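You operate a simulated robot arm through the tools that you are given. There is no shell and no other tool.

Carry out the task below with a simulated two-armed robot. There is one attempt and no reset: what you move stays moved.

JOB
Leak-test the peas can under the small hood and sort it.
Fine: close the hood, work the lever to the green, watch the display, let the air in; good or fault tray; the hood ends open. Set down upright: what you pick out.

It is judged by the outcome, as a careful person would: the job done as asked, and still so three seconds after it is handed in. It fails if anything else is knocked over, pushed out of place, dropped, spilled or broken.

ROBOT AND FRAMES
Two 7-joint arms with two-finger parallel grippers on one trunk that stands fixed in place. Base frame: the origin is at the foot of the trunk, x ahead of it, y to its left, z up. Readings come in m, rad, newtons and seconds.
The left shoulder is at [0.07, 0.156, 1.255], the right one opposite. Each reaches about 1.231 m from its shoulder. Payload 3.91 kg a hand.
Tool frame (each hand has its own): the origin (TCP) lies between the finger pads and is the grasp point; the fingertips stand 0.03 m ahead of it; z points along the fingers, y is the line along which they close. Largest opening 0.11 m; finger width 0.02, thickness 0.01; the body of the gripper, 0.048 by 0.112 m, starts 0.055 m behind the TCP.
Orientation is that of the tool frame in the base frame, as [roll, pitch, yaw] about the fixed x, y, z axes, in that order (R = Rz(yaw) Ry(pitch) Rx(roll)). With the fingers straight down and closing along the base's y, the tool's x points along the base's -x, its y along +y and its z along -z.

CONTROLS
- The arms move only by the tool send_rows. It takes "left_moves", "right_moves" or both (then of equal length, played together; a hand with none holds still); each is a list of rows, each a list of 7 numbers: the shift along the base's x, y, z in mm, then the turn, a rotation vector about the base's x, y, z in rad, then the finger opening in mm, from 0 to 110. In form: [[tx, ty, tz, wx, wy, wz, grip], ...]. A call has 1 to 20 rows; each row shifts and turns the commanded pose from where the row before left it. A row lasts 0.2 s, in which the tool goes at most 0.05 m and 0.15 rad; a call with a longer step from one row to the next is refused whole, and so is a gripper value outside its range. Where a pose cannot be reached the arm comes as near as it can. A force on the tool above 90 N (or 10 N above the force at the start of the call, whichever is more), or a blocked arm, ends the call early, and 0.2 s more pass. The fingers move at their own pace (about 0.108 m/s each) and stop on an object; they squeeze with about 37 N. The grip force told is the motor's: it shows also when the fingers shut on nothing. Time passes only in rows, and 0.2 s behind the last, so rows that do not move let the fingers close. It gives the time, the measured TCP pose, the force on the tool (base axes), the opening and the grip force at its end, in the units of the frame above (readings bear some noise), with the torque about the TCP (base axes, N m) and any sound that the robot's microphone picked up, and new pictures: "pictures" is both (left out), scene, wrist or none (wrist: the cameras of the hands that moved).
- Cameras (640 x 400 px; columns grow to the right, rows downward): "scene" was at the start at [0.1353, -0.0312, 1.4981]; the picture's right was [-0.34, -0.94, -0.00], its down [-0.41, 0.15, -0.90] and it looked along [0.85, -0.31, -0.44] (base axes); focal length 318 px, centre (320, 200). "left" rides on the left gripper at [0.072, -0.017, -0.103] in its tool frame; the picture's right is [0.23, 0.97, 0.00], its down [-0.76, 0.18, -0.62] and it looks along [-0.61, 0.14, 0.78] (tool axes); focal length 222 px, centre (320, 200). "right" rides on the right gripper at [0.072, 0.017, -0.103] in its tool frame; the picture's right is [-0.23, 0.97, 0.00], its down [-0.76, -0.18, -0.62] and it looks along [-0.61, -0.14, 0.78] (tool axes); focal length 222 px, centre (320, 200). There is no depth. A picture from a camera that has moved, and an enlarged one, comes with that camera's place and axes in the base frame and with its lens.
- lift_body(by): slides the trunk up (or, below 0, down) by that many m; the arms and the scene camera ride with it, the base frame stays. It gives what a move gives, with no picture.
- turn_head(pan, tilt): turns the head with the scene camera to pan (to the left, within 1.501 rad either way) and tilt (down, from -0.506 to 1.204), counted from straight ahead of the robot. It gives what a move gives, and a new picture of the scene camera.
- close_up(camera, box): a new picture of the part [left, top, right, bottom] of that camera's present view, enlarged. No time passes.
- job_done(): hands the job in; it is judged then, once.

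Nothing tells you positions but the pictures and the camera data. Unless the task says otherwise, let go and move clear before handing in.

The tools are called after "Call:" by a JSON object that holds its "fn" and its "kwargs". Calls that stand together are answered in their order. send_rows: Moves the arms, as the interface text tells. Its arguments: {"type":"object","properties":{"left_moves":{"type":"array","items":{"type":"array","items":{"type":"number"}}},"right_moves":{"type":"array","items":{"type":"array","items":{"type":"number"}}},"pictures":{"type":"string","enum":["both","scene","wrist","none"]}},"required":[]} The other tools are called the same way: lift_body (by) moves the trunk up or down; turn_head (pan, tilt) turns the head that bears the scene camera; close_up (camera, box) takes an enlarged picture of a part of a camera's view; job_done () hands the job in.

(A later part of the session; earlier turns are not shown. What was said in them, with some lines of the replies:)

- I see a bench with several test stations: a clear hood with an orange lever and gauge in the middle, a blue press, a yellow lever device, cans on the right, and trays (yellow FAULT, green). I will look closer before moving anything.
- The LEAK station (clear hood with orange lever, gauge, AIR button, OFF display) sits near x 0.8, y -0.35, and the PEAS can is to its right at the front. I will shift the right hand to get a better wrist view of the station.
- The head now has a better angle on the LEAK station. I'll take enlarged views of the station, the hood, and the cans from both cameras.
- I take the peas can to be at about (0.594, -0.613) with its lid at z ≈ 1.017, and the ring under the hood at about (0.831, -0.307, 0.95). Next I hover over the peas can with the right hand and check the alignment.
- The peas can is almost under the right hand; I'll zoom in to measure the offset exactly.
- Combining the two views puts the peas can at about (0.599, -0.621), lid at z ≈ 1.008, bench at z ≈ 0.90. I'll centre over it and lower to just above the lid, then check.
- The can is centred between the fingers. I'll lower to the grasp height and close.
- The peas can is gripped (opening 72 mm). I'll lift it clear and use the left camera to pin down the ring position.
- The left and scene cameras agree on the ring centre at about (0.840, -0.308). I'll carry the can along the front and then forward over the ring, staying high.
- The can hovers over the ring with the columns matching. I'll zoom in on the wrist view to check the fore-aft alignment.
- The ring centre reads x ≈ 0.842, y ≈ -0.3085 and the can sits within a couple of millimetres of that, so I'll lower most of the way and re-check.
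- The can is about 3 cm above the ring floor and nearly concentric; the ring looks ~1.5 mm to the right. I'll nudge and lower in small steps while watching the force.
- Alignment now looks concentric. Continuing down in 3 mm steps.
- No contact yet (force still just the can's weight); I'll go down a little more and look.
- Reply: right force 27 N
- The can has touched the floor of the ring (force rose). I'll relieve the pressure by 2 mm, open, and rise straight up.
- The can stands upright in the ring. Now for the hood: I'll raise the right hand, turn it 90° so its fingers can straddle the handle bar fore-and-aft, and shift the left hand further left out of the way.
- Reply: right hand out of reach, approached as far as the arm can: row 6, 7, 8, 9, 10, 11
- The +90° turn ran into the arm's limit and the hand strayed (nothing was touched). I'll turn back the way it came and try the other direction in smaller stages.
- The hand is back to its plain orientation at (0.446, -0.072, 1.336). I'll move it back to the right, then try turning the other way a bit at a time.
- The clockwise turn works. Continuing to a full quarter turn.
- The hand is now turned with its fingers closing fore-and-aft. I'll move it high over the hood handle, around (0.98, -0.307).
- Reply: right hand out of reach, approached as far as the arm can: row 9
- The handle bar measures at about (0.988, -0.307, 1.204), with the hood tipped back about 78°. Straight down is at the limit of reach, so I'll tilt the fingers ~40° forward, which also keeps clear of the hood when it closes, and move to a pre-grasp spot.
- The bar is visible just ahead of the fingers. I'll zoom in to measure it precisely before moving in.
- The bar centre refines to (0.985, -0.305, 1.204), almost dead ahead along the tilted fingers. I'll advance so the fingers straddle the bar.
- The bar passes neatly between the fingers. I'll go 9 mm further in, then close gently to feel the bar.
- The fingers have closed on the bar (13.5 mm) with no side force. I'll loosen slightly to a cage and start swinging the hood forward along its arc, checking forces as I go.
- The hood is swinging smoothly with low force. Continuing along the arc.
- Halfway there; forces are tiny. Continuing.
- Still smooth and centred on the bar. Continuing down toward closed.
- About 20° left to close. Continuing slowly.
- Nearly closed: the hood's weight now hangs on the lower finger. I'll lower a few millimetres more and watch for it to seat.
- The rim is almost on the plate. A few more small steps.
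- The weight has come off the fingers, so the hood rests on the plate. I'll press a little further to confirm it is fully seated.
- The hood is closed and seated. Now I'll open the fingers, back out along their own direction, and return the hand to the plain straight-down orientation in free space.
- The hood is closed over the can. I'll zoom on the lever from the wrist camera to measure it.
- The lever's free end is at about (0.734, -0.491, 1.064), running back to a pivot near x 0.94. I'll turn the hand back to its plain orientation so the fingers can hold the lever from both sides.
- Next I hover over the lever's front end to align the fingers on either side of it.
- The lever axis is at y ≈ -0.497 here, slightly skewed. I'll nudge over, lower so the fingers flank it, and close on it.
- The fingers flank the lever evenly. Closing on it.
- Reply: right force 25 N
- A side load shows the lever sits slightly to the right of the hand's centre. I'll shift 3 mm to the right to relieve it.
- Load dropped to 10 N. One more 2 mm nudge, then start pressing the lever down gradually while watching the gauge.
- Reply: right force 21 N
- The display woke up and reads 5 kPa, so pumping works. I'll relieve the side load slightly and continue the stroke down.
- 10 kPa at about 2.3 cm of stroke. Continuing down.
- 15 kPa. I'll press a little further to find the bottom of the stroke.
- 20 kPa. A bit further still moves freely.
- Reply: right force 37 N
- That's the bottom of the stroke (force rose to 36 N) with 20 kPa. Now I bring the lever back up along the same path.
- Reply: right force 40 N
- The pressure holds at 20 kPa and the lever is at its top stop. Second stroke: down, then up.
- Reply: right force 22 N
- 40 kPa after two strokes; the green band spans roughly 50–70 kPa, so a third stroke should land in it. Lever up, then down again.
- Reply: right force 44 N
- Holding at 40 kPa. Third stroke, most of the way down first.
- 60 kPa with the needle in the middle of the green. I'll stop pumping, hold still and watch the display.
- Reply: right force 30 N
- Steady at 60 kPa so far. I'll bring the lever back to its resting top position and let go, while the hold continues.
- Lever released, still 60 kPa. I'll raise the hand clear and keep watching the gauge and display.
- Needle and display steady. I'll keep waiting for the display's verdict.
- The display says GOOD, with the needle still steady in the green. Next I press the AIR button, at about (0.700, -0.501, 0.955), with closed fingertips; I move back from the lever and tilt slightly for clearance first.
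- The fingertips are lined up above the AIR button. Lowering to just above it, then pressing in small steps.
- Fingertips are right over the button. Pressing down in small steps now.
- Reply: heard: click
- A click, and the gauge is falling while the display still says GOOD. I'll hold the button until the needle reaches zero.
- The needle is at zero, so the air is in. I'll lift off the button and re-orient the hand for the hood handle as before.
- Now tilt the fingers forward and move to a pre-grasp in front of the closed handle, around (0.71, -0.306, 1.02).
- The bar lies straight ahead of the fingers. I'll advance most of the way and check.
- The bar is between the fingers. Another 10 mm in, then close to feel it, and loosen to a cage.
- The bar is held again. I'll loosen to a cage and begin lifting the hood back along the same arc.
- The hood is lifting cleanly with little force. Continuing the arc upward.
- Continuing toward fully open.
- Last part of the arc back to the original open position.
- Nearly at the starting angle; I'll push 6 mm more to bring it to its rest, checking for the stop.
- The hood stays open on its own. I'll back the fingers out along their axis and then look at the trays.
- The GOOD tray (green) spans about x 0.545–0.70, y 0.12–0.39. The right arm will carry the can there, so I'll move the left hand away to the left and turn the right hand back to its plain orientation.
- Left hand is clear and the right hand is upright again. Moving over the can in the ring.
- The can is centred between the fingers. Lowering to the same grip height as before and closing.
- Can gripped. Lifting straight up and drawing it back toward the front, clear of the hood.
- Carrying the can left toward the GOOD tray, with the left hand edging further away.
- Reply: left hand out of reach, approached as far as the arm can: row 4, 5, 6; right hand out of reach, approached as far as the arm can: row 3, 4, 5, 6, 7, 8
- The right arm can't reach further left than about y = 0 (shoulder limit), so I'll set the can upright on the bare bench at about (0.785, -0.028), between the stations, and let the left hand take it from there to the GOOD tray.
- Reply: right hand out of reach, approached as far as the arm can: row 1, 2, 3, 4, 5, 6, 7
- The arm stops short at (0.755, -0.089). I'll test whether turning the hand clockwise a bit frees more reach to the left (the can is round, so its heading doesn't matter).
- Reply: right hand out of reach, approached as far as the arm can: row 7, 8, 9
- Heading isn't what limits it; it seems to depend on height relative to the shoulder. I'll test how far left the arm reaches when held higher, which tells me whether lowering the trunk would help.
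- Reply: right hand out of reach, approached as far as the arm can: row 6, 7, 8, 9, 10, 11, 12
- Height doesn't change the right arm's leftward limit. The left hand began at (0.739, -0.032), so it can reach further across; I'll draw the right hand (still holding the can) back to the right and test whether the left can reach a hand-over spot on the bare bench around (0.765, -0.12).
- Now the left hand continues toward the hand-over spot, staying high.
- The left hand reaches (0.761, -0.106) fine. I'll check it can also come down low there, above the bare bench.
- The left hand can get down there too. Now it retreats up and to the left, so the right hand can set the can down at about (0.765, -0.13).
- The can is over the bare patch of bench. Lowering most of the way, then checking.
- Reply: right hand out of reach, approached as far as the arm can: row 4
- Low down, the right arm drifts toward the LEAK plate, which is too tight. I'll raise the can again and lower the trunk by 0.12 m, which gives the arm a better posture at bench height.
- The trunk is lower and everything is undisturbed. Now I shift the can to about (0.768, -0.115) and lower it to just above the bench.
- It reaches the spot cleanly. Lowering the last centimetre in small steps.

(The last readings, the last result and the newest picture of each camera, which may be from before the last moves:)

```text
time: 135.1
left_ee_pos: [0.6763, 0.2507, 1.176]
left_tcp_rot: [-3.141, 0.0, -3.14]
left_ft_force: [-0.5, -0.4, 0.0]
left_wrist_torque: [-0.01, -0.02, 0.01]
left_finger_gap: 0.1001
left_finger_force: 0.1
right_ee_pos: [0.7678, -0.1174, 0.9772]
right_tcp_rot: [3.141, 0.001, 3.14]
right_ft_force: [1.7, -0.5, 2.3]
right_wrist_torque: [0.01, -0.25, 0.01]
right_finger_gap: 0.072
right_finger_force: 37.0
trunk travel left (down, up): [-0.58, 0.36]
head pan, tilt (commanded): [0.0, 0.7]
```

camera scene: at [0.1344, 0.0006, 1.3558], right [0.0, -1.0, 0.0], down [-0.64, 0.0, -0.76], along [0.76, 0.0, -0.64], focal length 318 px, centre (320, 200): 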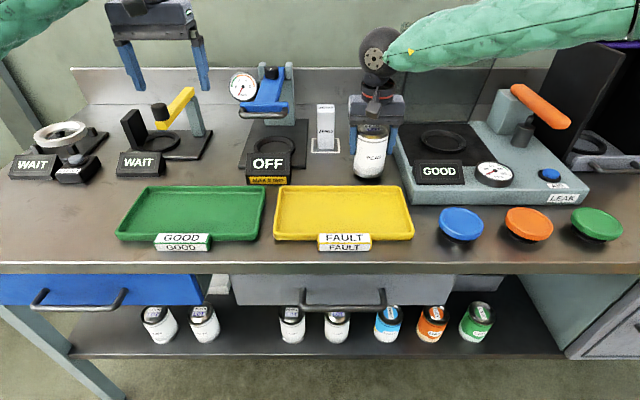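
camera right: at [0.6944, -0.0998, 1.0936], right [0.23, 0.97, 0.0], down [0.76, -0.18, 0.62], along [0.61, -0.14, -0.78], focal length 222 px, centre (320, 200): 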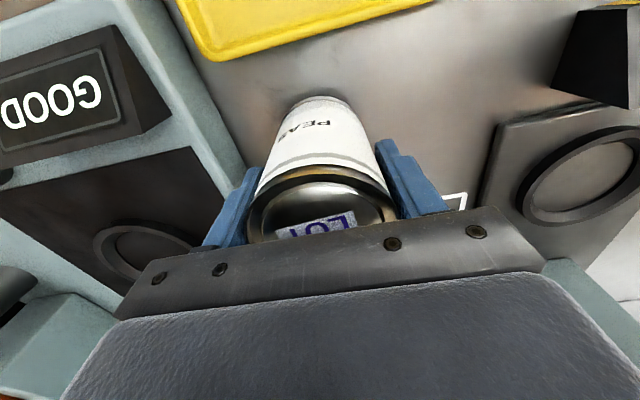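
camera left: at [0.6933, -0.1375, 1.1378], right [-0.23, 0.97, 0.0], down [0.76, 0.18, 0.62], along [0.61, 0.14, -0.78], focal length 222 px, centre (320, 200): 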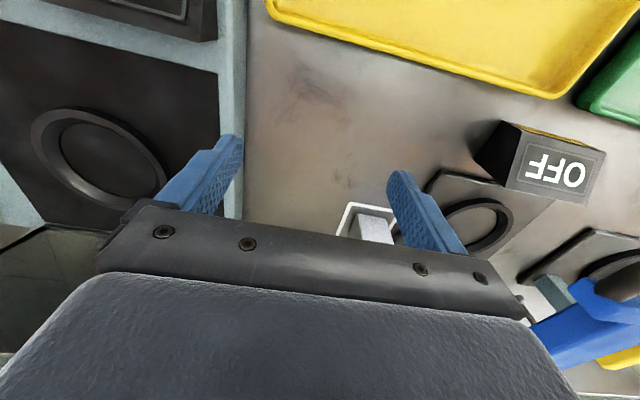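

The can has touched down. Releasing, rising, and withdrawing the right hand to the right.

Call:
{"fn": "send_rows", "kwargs": {"right_moves": [[0, 0, 0, 0, 0, 0, 85], [0, 0, 0, 0, 0, 0, 90], [0, 0, 15, 0, 0, 0, 90], [0, 0, 35, 0, 0, 0, 90], [0, 0, 40, 0, 0, 0, 90], [0, 0, 40, 0, 0, 0, 90], [0, 0, 40, 0, 0, 0, 90], [-30, -25, 15, 0, 0, 0, 90], [-35, -30, 0, 0, 0, 0, 90], [-35, -30, 0, 0, 0, 0, 90], [-30, -35, 0, 0, 0, 0, 90], [-10, -40, 0, 0, 0, 0, 90], [0, -45, 0, 0, 0, 0, 90], [0, -45, 0, 0, 0, 0, 90], [0, -45, 0, 0, 0, 0, 90], [0, -40, 0, 0, 0, 0, 90], [0, 0, 0, 0, 0, 0, 90]], "pictures": "both"}}

Call:
{"fn": "close_up", "kwargs": {"camera": "scene", "box": [300, 40, 480, 220]}}

```text
time: 138.7
left_ee_pos: [0.6778, 0.2539, 1.1749]
left_tcp_rot: [3.142, 0.0, -3.14]
left_ft_force: [-0.4, 0.2, 0.3]
left_wrist_torque: [-0.01, 0.02, 0.0]
left_finger_gap: 0.1
left_finger_force: 0.1
right_ee_pos: [0.6261, -0.4512, 1.1607]
right_tcp_rot: [-3.141, 0.001, 3.14]
right_ft_force: [-0.7, 0.3, 0.6]
right_wrist_torque: [-0.01, 0.02, 0.03]
right_finger_gap: 0.0903
right_finger_force: 0.0
trunk travel left (down, up): [-0.58, 0.36]
head pan, tilt (commanded): [0.0, 0.7]
camera scene: at [0.1342, 0.0013, 1.3558], right [0.0, -1.0, 0.0], down [-0.64, 0.0, -0.76], along [0.76, 0.0, -0.64], focal length 318 px, centre (320, 200)
camera right: at [0.5534, -0.435, 1.2646], right [0.23, 0.97, 0.0], down [0.76, -0.18, 0.62], along [0.61, -0.14, -0.78], focal length 222 px, centre (320, 200)
```

scene: 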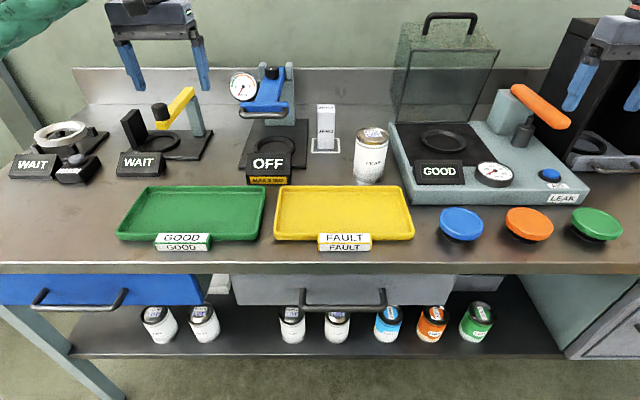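
right: 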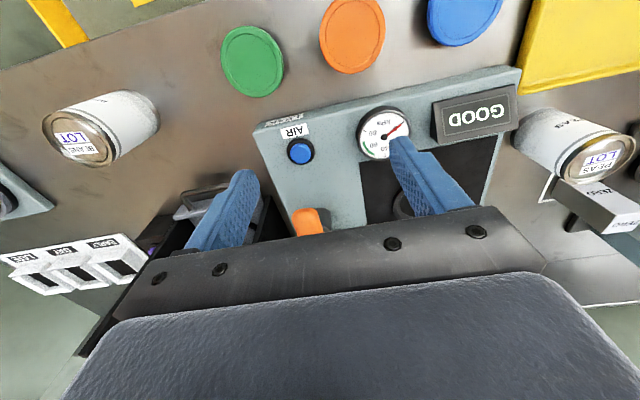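

```text
2.22 times, centred on (390, 130) of scene
camera zoom: at [0.1342, 0.0013, 1.3558], right [0.0, -1.0, 0.0], down [-0.64, 0.0, -0.76], along [0.76, 0.0, -0.64], focal length 708 px, centre (164, 356)
```

zoom: 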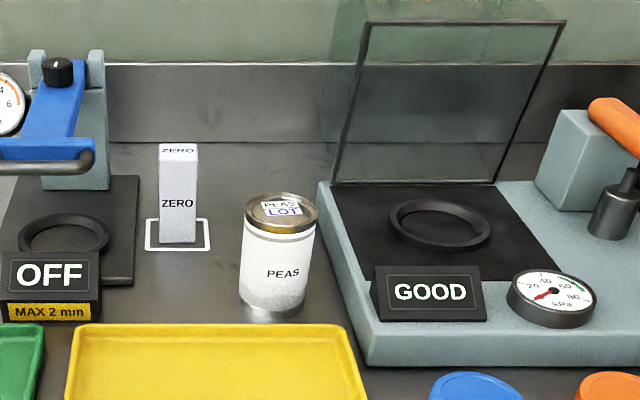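

The can stands upright at about (0.768, -0.117). Now the left hand moves over it.

Call:
{"fn": "send_rows", "kwargs": {"left_moves": [[10, -41, 3, 0, 0, 0, 100], [10, -41, 3, 0, 0, 0, 100], [10, -41, 3, 0, 0, 0, 100], [10, -41, 3, 0, 0, 0, 100], [10, -41, 3, 0, 0, 0, 100], [10, -41, 3, 0, 0, 0, 100], [10, -41, 3, 0, 0, 0, 100], [10, -41, 3, 0, 0, 0, 100], [10, -41, 0, 0, 0, 0, 100], [0, 0, -40, 0, 0, 0, 95], [0, 0, -40, 0, 0, 0, 95], [0, 0, 0, 0, 0, 0, 95]], "pictures": "both"}}

Call:
{"fn": "close_up", "kwargs": {"camera": "left", "box": [220, 40, 420, 240]}}

```text
time: 141.3
left_ee_pos: [0.765, -0.1178, 1.1187]
left_tcp_rot: [-3.141, 0.0, -3.139]
left_ft_force: [0.2, -0.1, 0.2]
left_wrist_torque: [-0.02, -0.01, -0.03]
left_finger_gap: 0.095
left_finger_force: 0.1
right_ee_pos: [0.6254, -0.4514, 1.1612]
right_tcp_rot: [-3.14, 0.001, 3.14]
right_ft_force: [-0.3, 0.5, 0.4]
right_wrist_torque: [0.02, 0.0, 0.01]
right_finger_gap: 0.0899
right_finger_force: 0.0
trunk travel left (down, up): [-0.58, 0.36]
head pan, tilt (commanded): [0.0, 0.7]
camera scene: at [0.1335, 0.0003, 1.356], right [0.0, -1.0, 0.0], down [-0.64, 0.0, -0.76], along [0.76, 0.0, -0.64], focal length 318 px, centre (320, 200)
camera left: at [0.6933, -0.1359, 1.2235], right [-0.23, 0.97, 0.0], down [0.76, 0.18, 0.62], along [0.61, 0.14, -0.78], focal length 222 px, centre (320, 200)
```

scene: 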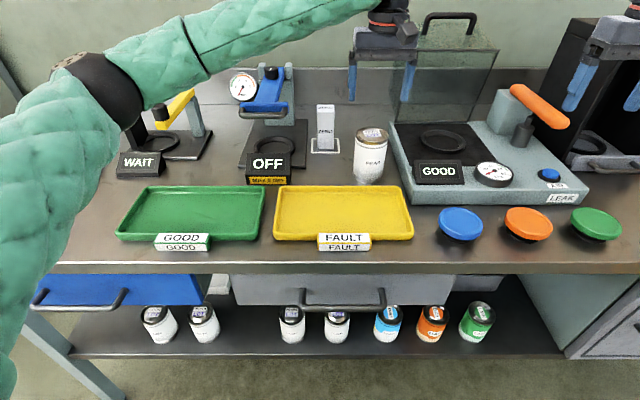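
left: 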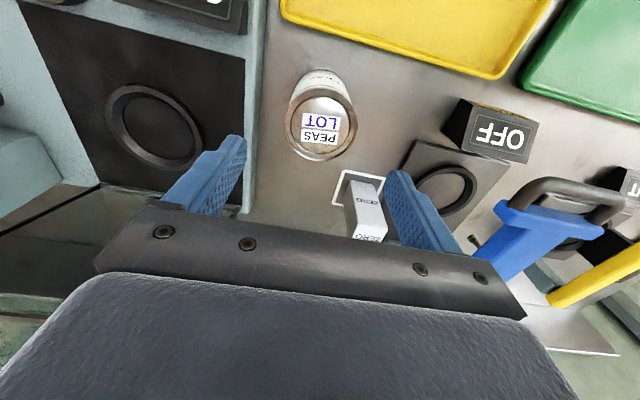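

```text
2.00 times, centred on (320, 140) of left
camera zoom: at [0.6933, -0.1359, 1.2235], right [-0.23, 0.97, 0.0], down [0.76, 0.18, 0.62], along [0.61, 0.14, -0.78], focal length 444 px, centre (320, 320)
```

zoom: 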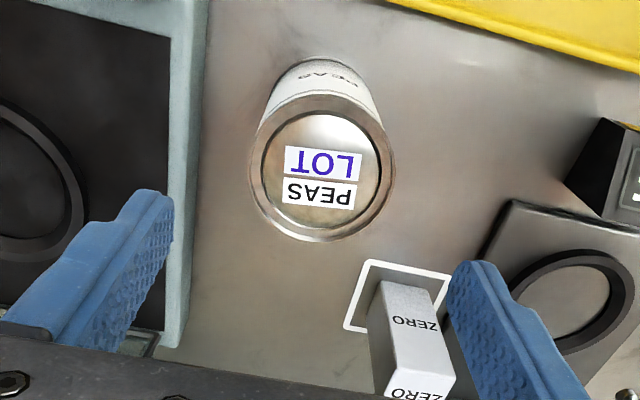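

The can is centred under the left hand. Lowering and gripping.

Call:
{"fn": "send_rows", "kwargs": {"left_moves": [[2, 0, -35, 0, 0, 0, 95], [0, 0, -35, 0, 0, 0, 95], [0, 0, -35, 0, 0, 0, 95], [0, 0, -33, 0, 0, 0, 95], [0, 0, 0, 0, 0, 0, 95], [0, 0, 0, 0, 0, 0, 60], [0, 0, 0, 0, 0, 0, 60], [0, 0, 0, 0, 0, 0, 60]], "pictures": "both"}}

```text
time: 143.1
left_ee_pos: [0.7683, -0.1168, 0.981]
left_tcp_rot: [3.141, 0.0, -3.141]
left_ft_force: [-1.4, 1.5, 0.1]
left_wrist_torque: [-0.06, 0.03, -0.05]
left_finger_gap: 0.0722
left_finger_force: 36.8
right_ee_pos: [0.6256, -0.4521, 1.161]
right_tcp_rot: [3.141, 0.001, -3.141]
right_ft_force: [0.4, 0.1, 0.1]
right_wrist_torque: [0.01, 0.0, -0.01]
right_finger_gap: 0.0899
right_finger_force: 0.0
trunk travel left (down, up): [-0.58, 0.36]
head pan, tilt (commanded): [0.0, 0.7]
camera scene: at [0.1338, 0.0002, 1.3559], right [0.0, -1.0, 0.0], down [-0.64, 0.0, -0.76], along [0.76, 0.0, -0.64], focal length 318 px, centre (320, 200)
camera left: at [0.6957, -0.1357, 1.0851], right [-0.23, 0.97, 0.0], down [0.76, 0.18, 0.62], along [0.61, 0.14, -0.78], focal length 222 px, centre (320, 200)
```

scene: 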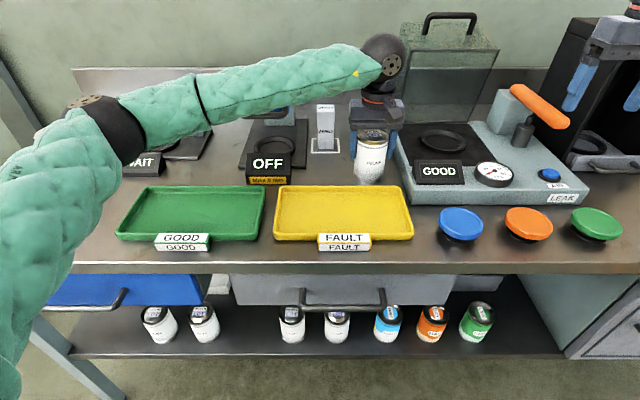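
left: 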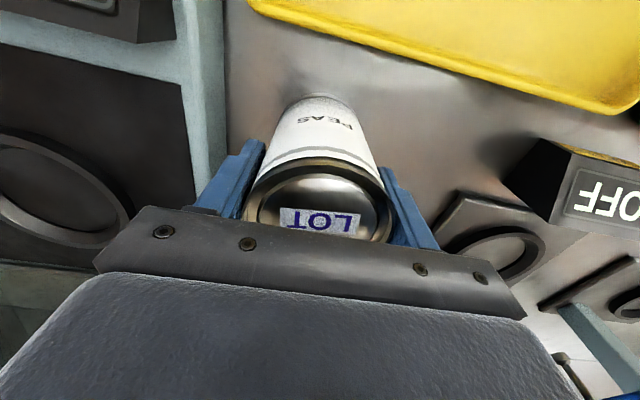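

Left hand has the can (72 mm). Lifting and carrying it over to the GOOD tray.

Call:
{"fn": "send_rows", "kwargs": {"left_moves": [[0, 0, 10, 0, 0, 0, 60], [0, 0, 30, 0, 0, 0, 60], [0, 0, 35, 0, 0, 0, 60], [0, 0, 35, 0, 0, 0, 60], [0, 0, 30, 0, 0, 0, 60], [-29, 27, 0, 0, 0, 0, 60], [-29, 27, 0, 0, 0, 0, 60], [-29, 27, 0, 0, 0, 0, 60], [-29, 27, 0, 0, 0, 0, 60], [-29, 27, 0, 0, 0, 0, 60], [0, 39, 0, 0, 0, 0, 60], [0, 39, 0, 0, 0, 0, 60], [0, 39, 0, 0, 0, 0, 60], [0, 39, 0, 0, 0, 0, 60], [0, 39, 0, 0, 0, 0, 60], [0, 39, 0, 0, 0, 0, 60], [0, 0, 0, 0, 0, 0, 60]], "pictures": "both"}}

Call:
{"fn": "close_up", "kwargs": {"camera": "scene", "box": [100, 80, 300, 260]}}

```text
time: 146.7
left_ee_pos: [0.6246, 0.2511, 1.1196]
left_tcp_rot: [3.141, 0.002, -3.141]
left_ft_force: [1.3, -0.9, -4.4]
left_wrist_torque: [-0.02, 0.02, 0.0]
left_finger_gap: 0.072
left_finger_force: 37.0
right_ee_pos: [0.6265, -0.4531, 1.1612]
right_tcp_rot: [-3.141, -0.002, 3.141]
right_ft_force: [-0.8, 0.6, -1.0]
right_wrist_torque: [-0.01, 0.02, 0.0]
right_finger_gap: 0.09
right_finger_force: 0.1
trunk travel left (down, up): [-0.58, 0.36]
head pan, tilt (commanded): [0.0, 0.7]
camera scene: at [0.1346, -0.0007, 1.3558], right [0.0, -1.0, 0.0], down [-0.64, 0.0, -0.76], along [0.76, 0.0, -0.64], focal length 318 px, centre (320, 200)
camera left: at [0.5525, 0.2342, 1.2244], right [-0.23, 0.97, 0.0], down [0.76, 0.18, 0.62], along [0.61, 0.14, -0.78], focal length 222 px, centre (320, 200)
```

scene: 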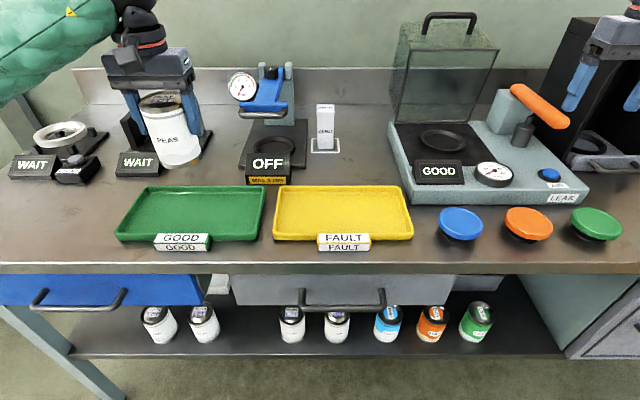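
left: 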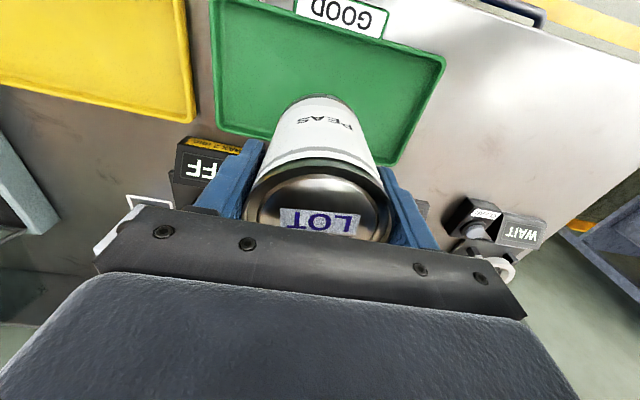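

```text
2.22 times, centred on (200, 170) of scene
camera zoom: at [0.1346, -0.0007, 1.3558], right [0.0, -1.0, 0.0], down [-0.64, 0.0, -0.76], along [0.76, 0.0, -0.64], focal length 708 px, centre (587, 267)
```

zoom: 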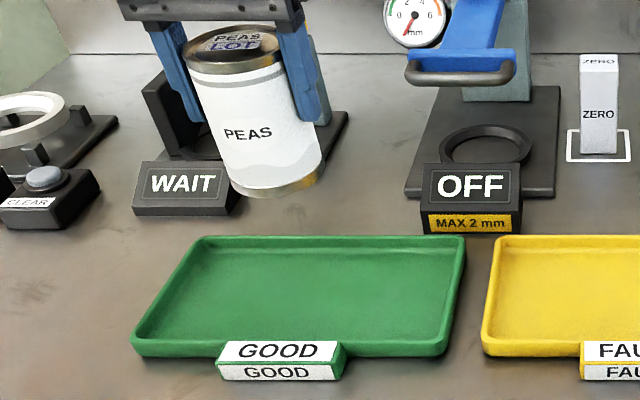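

The can is over the middle of the GOOD tray (centre about (0.62, 0.25)). Lowering toward the tray floor.

Call:
{"fn": "send_rows", "kwargs": {"left_moves": [[0, 0, -30, 0, 0, 0, 60], [0, 0, -35, 0, 0, 0, 60], [0, 0, -35, 0, 0, 0, 60], [0, 0, -20, 0, 0, 0, 60], [0, 0, -8, 0, 0, 0, 60], [0, 0, 0, 0, 0, 0, 60]], "pictures": "both"}}

Call:
{"fn": "close_up", "kwargs": {"camera": "scene", "box": [100, 80, 300, 260]}}

```text
time: 148.1
left_ee_pos: [0.624, 0.2512, 0.9925]
left_tcp_rot: [-3.141, 0.001, -3.14]
left_ft_force: [-0.3, 0.5, -3.6]
left_wrist_torque: [-0.01, 0.0, 0.02]
left_finger_gap: 0.0723
left_finger_force: 37.2
right_ee_pos: [0.6264, -0.4524, 1.1616]
right_tcp_rot: [-3.141, 0.001, 3.14]
right_ft_force: [-0.5, 0.0, 0.5]
right_wrist_torque: [0.0, 0.0, -0.03]
right_finger_gap: 0.0899
right_finger_force: 0.0
trunk travel left (down, up): [-0.58, 0.36]
head pan, tilt (commanded): [0.0, 0.7]
camera scene: at [0.1341, 0.0004, 1.3559], right [0.0, -1.0, 0.0], down [-0.64, 0.0, -0.76], along [0.76, 0.0, -0.64], focal length 318 px, centre (320, 200)
camera left: at [0.5512, 0.234, 1.0964], right [-0.23, 0.97, 0.0], down [0.76, 0.18, 0.62], along [0.61, 0.14, -0.78], focal length 222 px, centre (320, 200)
```

scene: 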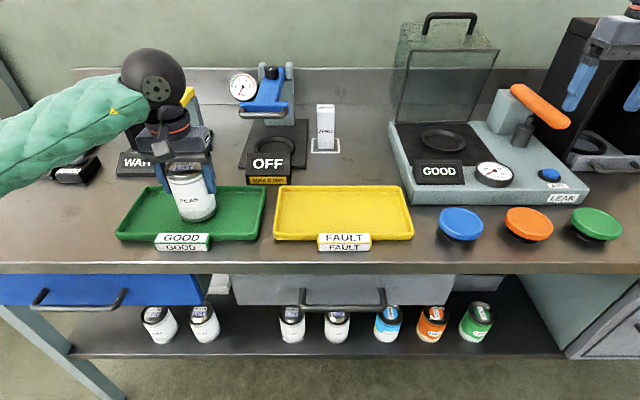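
left: 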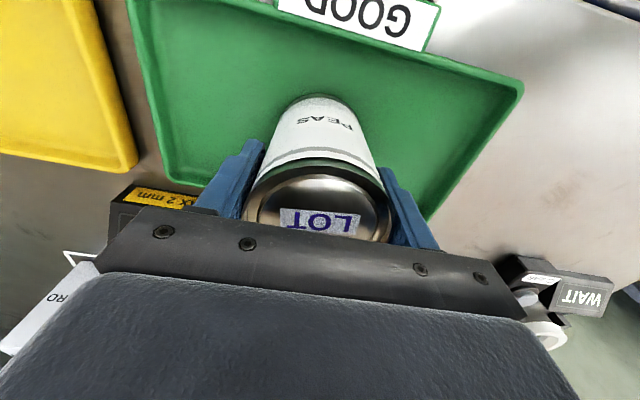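

```text
2.22 times, centred on (200, 170) of scene
camera zoom: at [0.1341, 0.0004, 1.3559], right [0.0, -1.0, 0.0], down [-0.64, 0.0, -0.76], along [0.76, 0.0, -0.64], focal length 708 px, centre (587, 267)
```

zoom: 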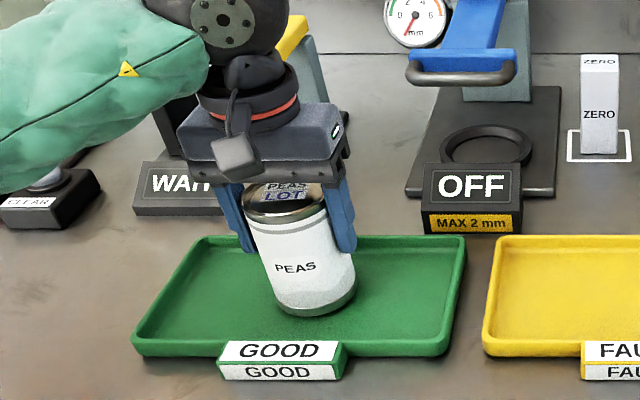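

The can is within the tray and almost on the floor. Lowering in small steps until contact.

Call:
{"fn": "send_rows", "kwargs": {"left_moves": [[0, 0, -2, 0, 0, 0, 60], [0, 0, -1.5, 0, 0, 0, 60], [0, 0, 0, 0, 0, 0, 60]], "pictures": "none"}}

```text
time: 148.9
left_ee_pos: [0.6245, 0.2519, 0.9902]
left_tcp_rot: [3.139, -0.001, -3.138]
left_ft_force: [0.3, 0.2, -4.5]
left_wrist_torque: [0.02, 0.02, 0.01]
left_finger_gap: 0.0723
left_finger_force: 37.4
right_ee_pos: [0.6257, -0.4511, 1.1613]
right_tcp_rot: [-3.141, -0.001, -3.141]
right_ft_force: [0.0, -0.2, 0.0]
right_wrist_torque: [0.0, 0.0, -0.01]
right_finger_gap: 0.0902
right_finger_force: 0.1
trunk travel left (down, up): [-0.58, 0.36]
head pan, tilt (commanded): [0.0, 0.7]
```

Call:
{"fn": "send_rows", "kwargs": {"left_moves": [[0, 0, -1.5, 0, 0, 0, 60], [0, 0, -1.5, 0, 0, 0, 60], [0, 0, 0, 0, 0, 0, 60]], "pictures": "none"}}

```text
time: 149.7
left_ee_pos: [0.6236, 0.2515, 0.9869]
left_tcp_rot: [3.142, -0.001, -3.14]
left_ft_force: [0.9, 0.6, -3.2]
left_wrist_torque: [0.01, 0.06, 0.01]
left_finger_gap: 0.0721
left_finger_force: 37.2
right_ee_pos: [0.6252, -0.4516, 1.1602]
right_tcp_rot: [3.141, 0.0, 3.141]
right_ft_force: [0.3, -0.7, -0.4]
right_wrist_torque: [0.0, -0.03, -0.03]
right_finger_gap: 0.0899
right_finger_force: 0.0
trunk travel left (down, up): [-0.58, 0.36]
head pan, tilt (commanded): [0.0, 0.7]
```

Not quite touching yet; two more small steps.

Call:
{"fn": "send_rows", "kwargs": {"left_moves": [[0, 0, -1.5, 0, 0, 0, 60], [0, 0, 0, 0, 0, 0, 60]], "pictures": "none"}}

```text
time: 150.3
left_ee_pos: [0.6243, 0.2523, 0.9864]
left_tcp_rot: [-3.142, 0.001, -3.14]
left_ft_force: [2.0, -0.1, 8.4]
left_wrist_torque: [0.19, 0.1, -0.1]
left_finger_gap: 0.0721
left_finger_force: 36.8
right_ee_pos: [0.6266, -0.4527, 1.1608]
right_tcp_rot: [-3.141, 0.001, 3.14]
right_ft_force: [0.2, 0.2, -0.7]
right_wrist_torque: [-0.02, -0.01, 0.01]
right_finger_gap: 0.0899
right_finger_force: 0.1
trunk travel left (down, up): [-0.58, 0.36]
head pan, tilt (commanded): [0.0, 0.7]
```

The can is on the tray floor. Releasing and rising clear.

Call:
{"fn": "send_rows", "kwargs": {"left_moves": [[0, 0, 0.7, 0, 0, 0, 85], [0, 0, 0, 0, 0, 0, 95], [0, 0, 10, 0, 0, 0, 95], [0, 0, 30, 0, 0, 0, 95], [0, 0, 40, 0, 0, 0, 95], [0, 0, 40, 0, 0, 0, 95], [0, 0, 40, 0, 0, 0, 95], [-20, 20, 20, 0, 0, 0, 95], [-30, 30, 0, 0, 0, 0, 95], [-30, 30, 0, 0, 0, 0, 95], [0, 0, 0, 0, 0, 0, 95]], "pictures": "both"}}

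Call:
{"fn": "close_up", "kwargs": {"camera": "scene", "box": [100, 80, 300, 260]}}

Call:
{"fn": "close_up", "kwargs": {"camera": "scene", "box": [370, 0, 640, 220]}}

```text
time: 152.7
left_ee_pos: [0.5448, 0.3297, 1.1661]
left_tcp_rot: [3.14, -0.002, -3.139]
left_ft_force: [0.4, -0.4, -0.2]
left_wrist_torque: [0.01, 0.02, 0.05]
left_finger_gap: 0.0951
left_finger_force: 0.1
right_ee_pos: [0.6273, -0.4527, 1.1611]
right_tcp_rot: [3.141, -0.002, -3.141]
right_ft_force: [0.2, 0.9, 0.6]
right_wrist_torque: [-0.01, -0.01, -0.01]
right_finger_gap: 0.09
right_finger_force: 0.0
trunk travel left (down, up): [-0.58, 0.36]
head pan, tilt (commanded): [0.0, 0.7]
camera scene: at [0.135, -0.0004, 1.3557], right [0.0, -1.0, 0.0], down [-0.65, 0.0, -0.76], along [0.76, 0.0, -0.65], focal length 318 px, centre (320, 200)
camera left: at [0.4724, 0.3125, 1.2704], right [-0.23, 0.97, 0.0], down [0.76, 0.18, 0.62], along [0.61, 0.14, -0.78], focal length 222 px, centre (320, 200)
```

scene: 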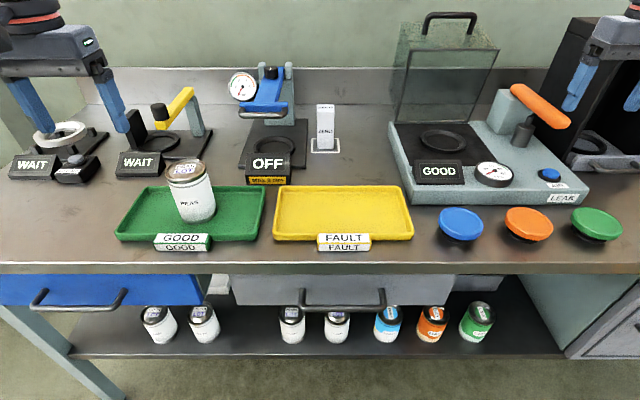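
left: 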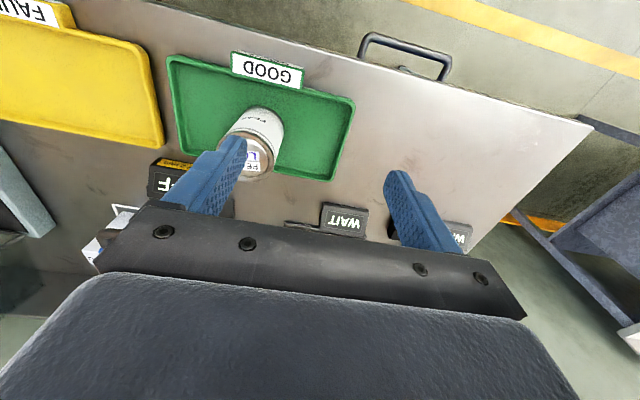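

```text
2.22 times, centred on (200, 170) of scene
camera zoom: at [0.135, -0.0004, 1.3557], right [0.0, -1.0, 0.0], down [-0.65, 0.0, -0.76], along [0.76, 0.0, -0.65], focal length 708 px, centre (587, 267)
```

zoom: 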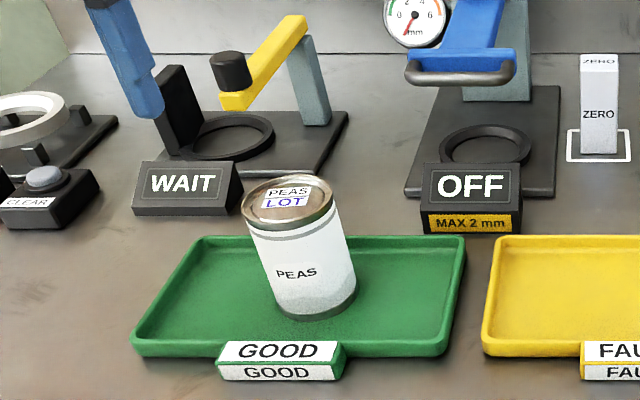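

```text
1.82 times, centred on (505, 110) of scene
camera zoom: at [0.135, -0.0004, 1.3557], right [0.0, -1.0, 0.0], down [-0.65, 0.0, -0.76], along [0.76, 0.0, -0.65], focal length 579 px, centre (-16, 364)
```

zoom: 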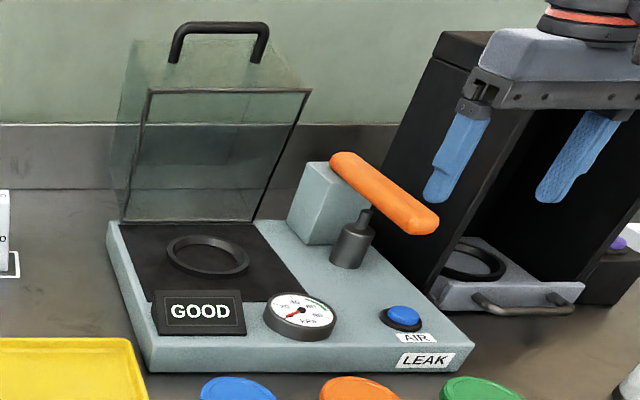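

The can stands upright in the GOOD tray, the hood is open, the lever is up and the gauge is at zero. I'll move both hands clear and take a last look around.

Call:
{"fn": "send_rows", "kwargs": {"left_moves": [[-20, 10, 30, 0, 0, 0, 95], [-20, 10, 30, 0, 0, 0, 95], [0, 0, 30, 0, 0, 0, 95], [0, 0, 0, 0, 0, 0, 95]], "right_moves": [[-30, 0, 30, 0, 0, 0, 90], [-30, 0, 30, 0, 0, 0, 90], [-30, 0, 30, 0, 0, 0, 90], [0, 0, 0, 0, 0, 0, 90]], "pictures": "both"}}

Call:
{"fn": "turn_head", "kwargs": {"pan": -0.4, "tilt": 0.55}}

```text
time: 153.7
left_ee_pos: [0.5042, 0.3524, 1.2564]
left_tcp_rot: [-3.141, -0.001, 3.141]
left_ft_force: [0.3, -0.4, -0.2]
left_wrist_torque: [-0.02, 0.03, 0.01]
left_finger_gap: 0.0948
left_finger_force: 0.2
right_ee_pos: [0.538, -0.451, 1.252]
right_tcp_rot: [3.142, -0.002, -3.141]
right_ft_force: [0.5, -0.3, -0.1]
right_wrist_torque: [0.0, 0.04, -0.02]
right_finger_gap: 0.0901
right_finger_force: 0.1
trunk travel left (down, up): [-0.58, 0.36]
head pan, tilt (commanded): [0.0, 0.7]
camera scene: at [0.1348, 0.0012, 1.3557], right [0.0, -1.0, 0.0], down [-0.65, 0.0, -0.76], along [0.76, 0.0, -0.65], focal length 318 px, centre (320, 200)
camera right: at [0.4646, -0.4347, 1.3546], right [0.23, 0.97, 0.0], down [0.76, -0.18, 0.62], along [0.61, -0.14, -0.78], focal length 222 px, centre (320, 200)
camera left: at [0.4316, 0.3348, 1.3601], right [-0.23, 0.97, 0.0], down [0.76, 0.18, 0.62], along [0.61, 0.14, -0.78], focal length 222 px, centre (320, 200)
```

scene: 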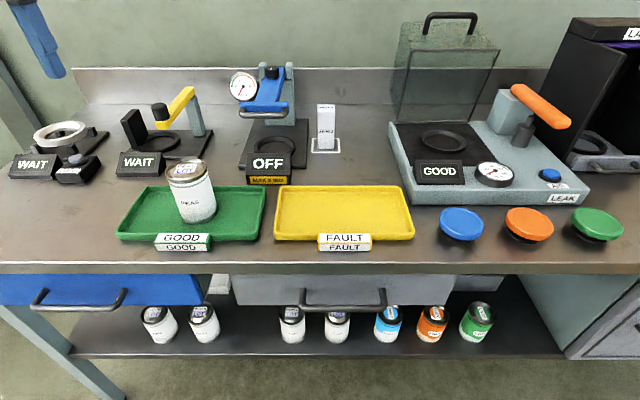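
right: 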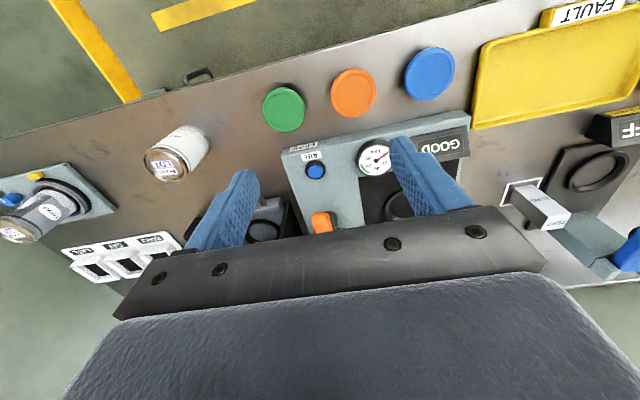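
left: 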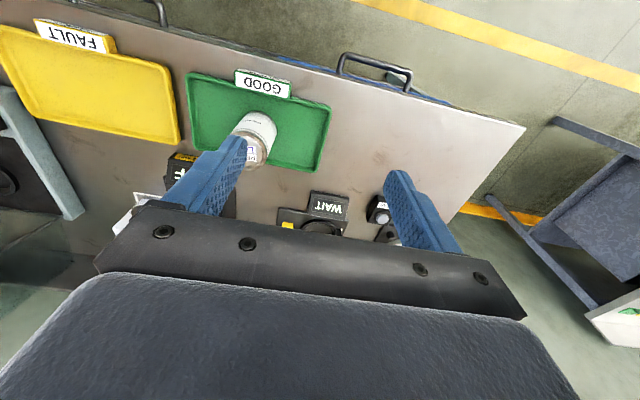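

```text
time: 154.5
left_ee_pos: [0.5028, 0.3517, 1.2566]
left_tcp_rot: [3.141, 0.0, -3.141]
left_ft_force: [1.0, -0.3, 0.2]
left_wrist_torque: [0.01, 0.01, 0.04]
left_finger_gap: 0.0951
left_finger_force: 0.0
right_ee_pos: [0.5378, -0.4525, 1.2517]
right_tcp_rot: [3.14, -0.001, 3.141]
right_ft_force: [-0.4, 0.8, -0.6]
right_wrist_torque: [0.04, -0.01, -0.01]
right_finger_gap: 0.09
right_finger_force: 0.1
trunk travel left (down, up): [-0.58, 0.36]
head pan, tilt (commanded): [-0.4, 0.55]
camera scene: at [0.1316, -0.0345, 1.369], right [-0.39, -0.92, 0.0], down [-0.48, 0.2, -0.85], along [0.79, -0.33, -0.52], focal length 318 px, centre (320, 200)
```

scene: 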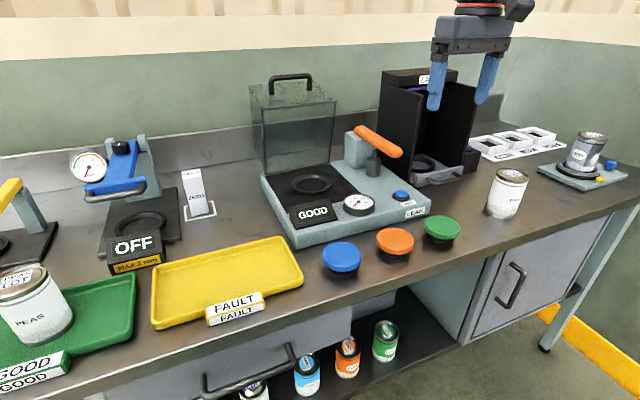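

The peas can stands upright in the GOOD tray and the hood is open. The gauge is back at zero, the lever is up, and nothing else looks out of place, with both hands clear. I'm handing the job in.

Call:
{"fn": "job_done", "kwargs": {}}

```text
The job is handed in.
```

The peas can passed its leak test and is standing upright in the green GOOD tray.

- **Test:** With the hood closed, three lever strokes brought the pressure to 60 kPa, in the middle of the green band. It stayed steady and the display read GOOD.
- **Air and hood:** I held the AIR button until the gauge was back at zero, then opened the hood. It stays open on its own.
- **Sorting:** The right arm could not reach the GOOD tray. I set the can down upright on a bare patch of bench, and the left hand carried it from there to the tray.

To make that handover work I lowered the trunk by 0.12 m, and it is still at that height. In the last pictures nothing else on the bench had moved, and both hands were empty and clear.
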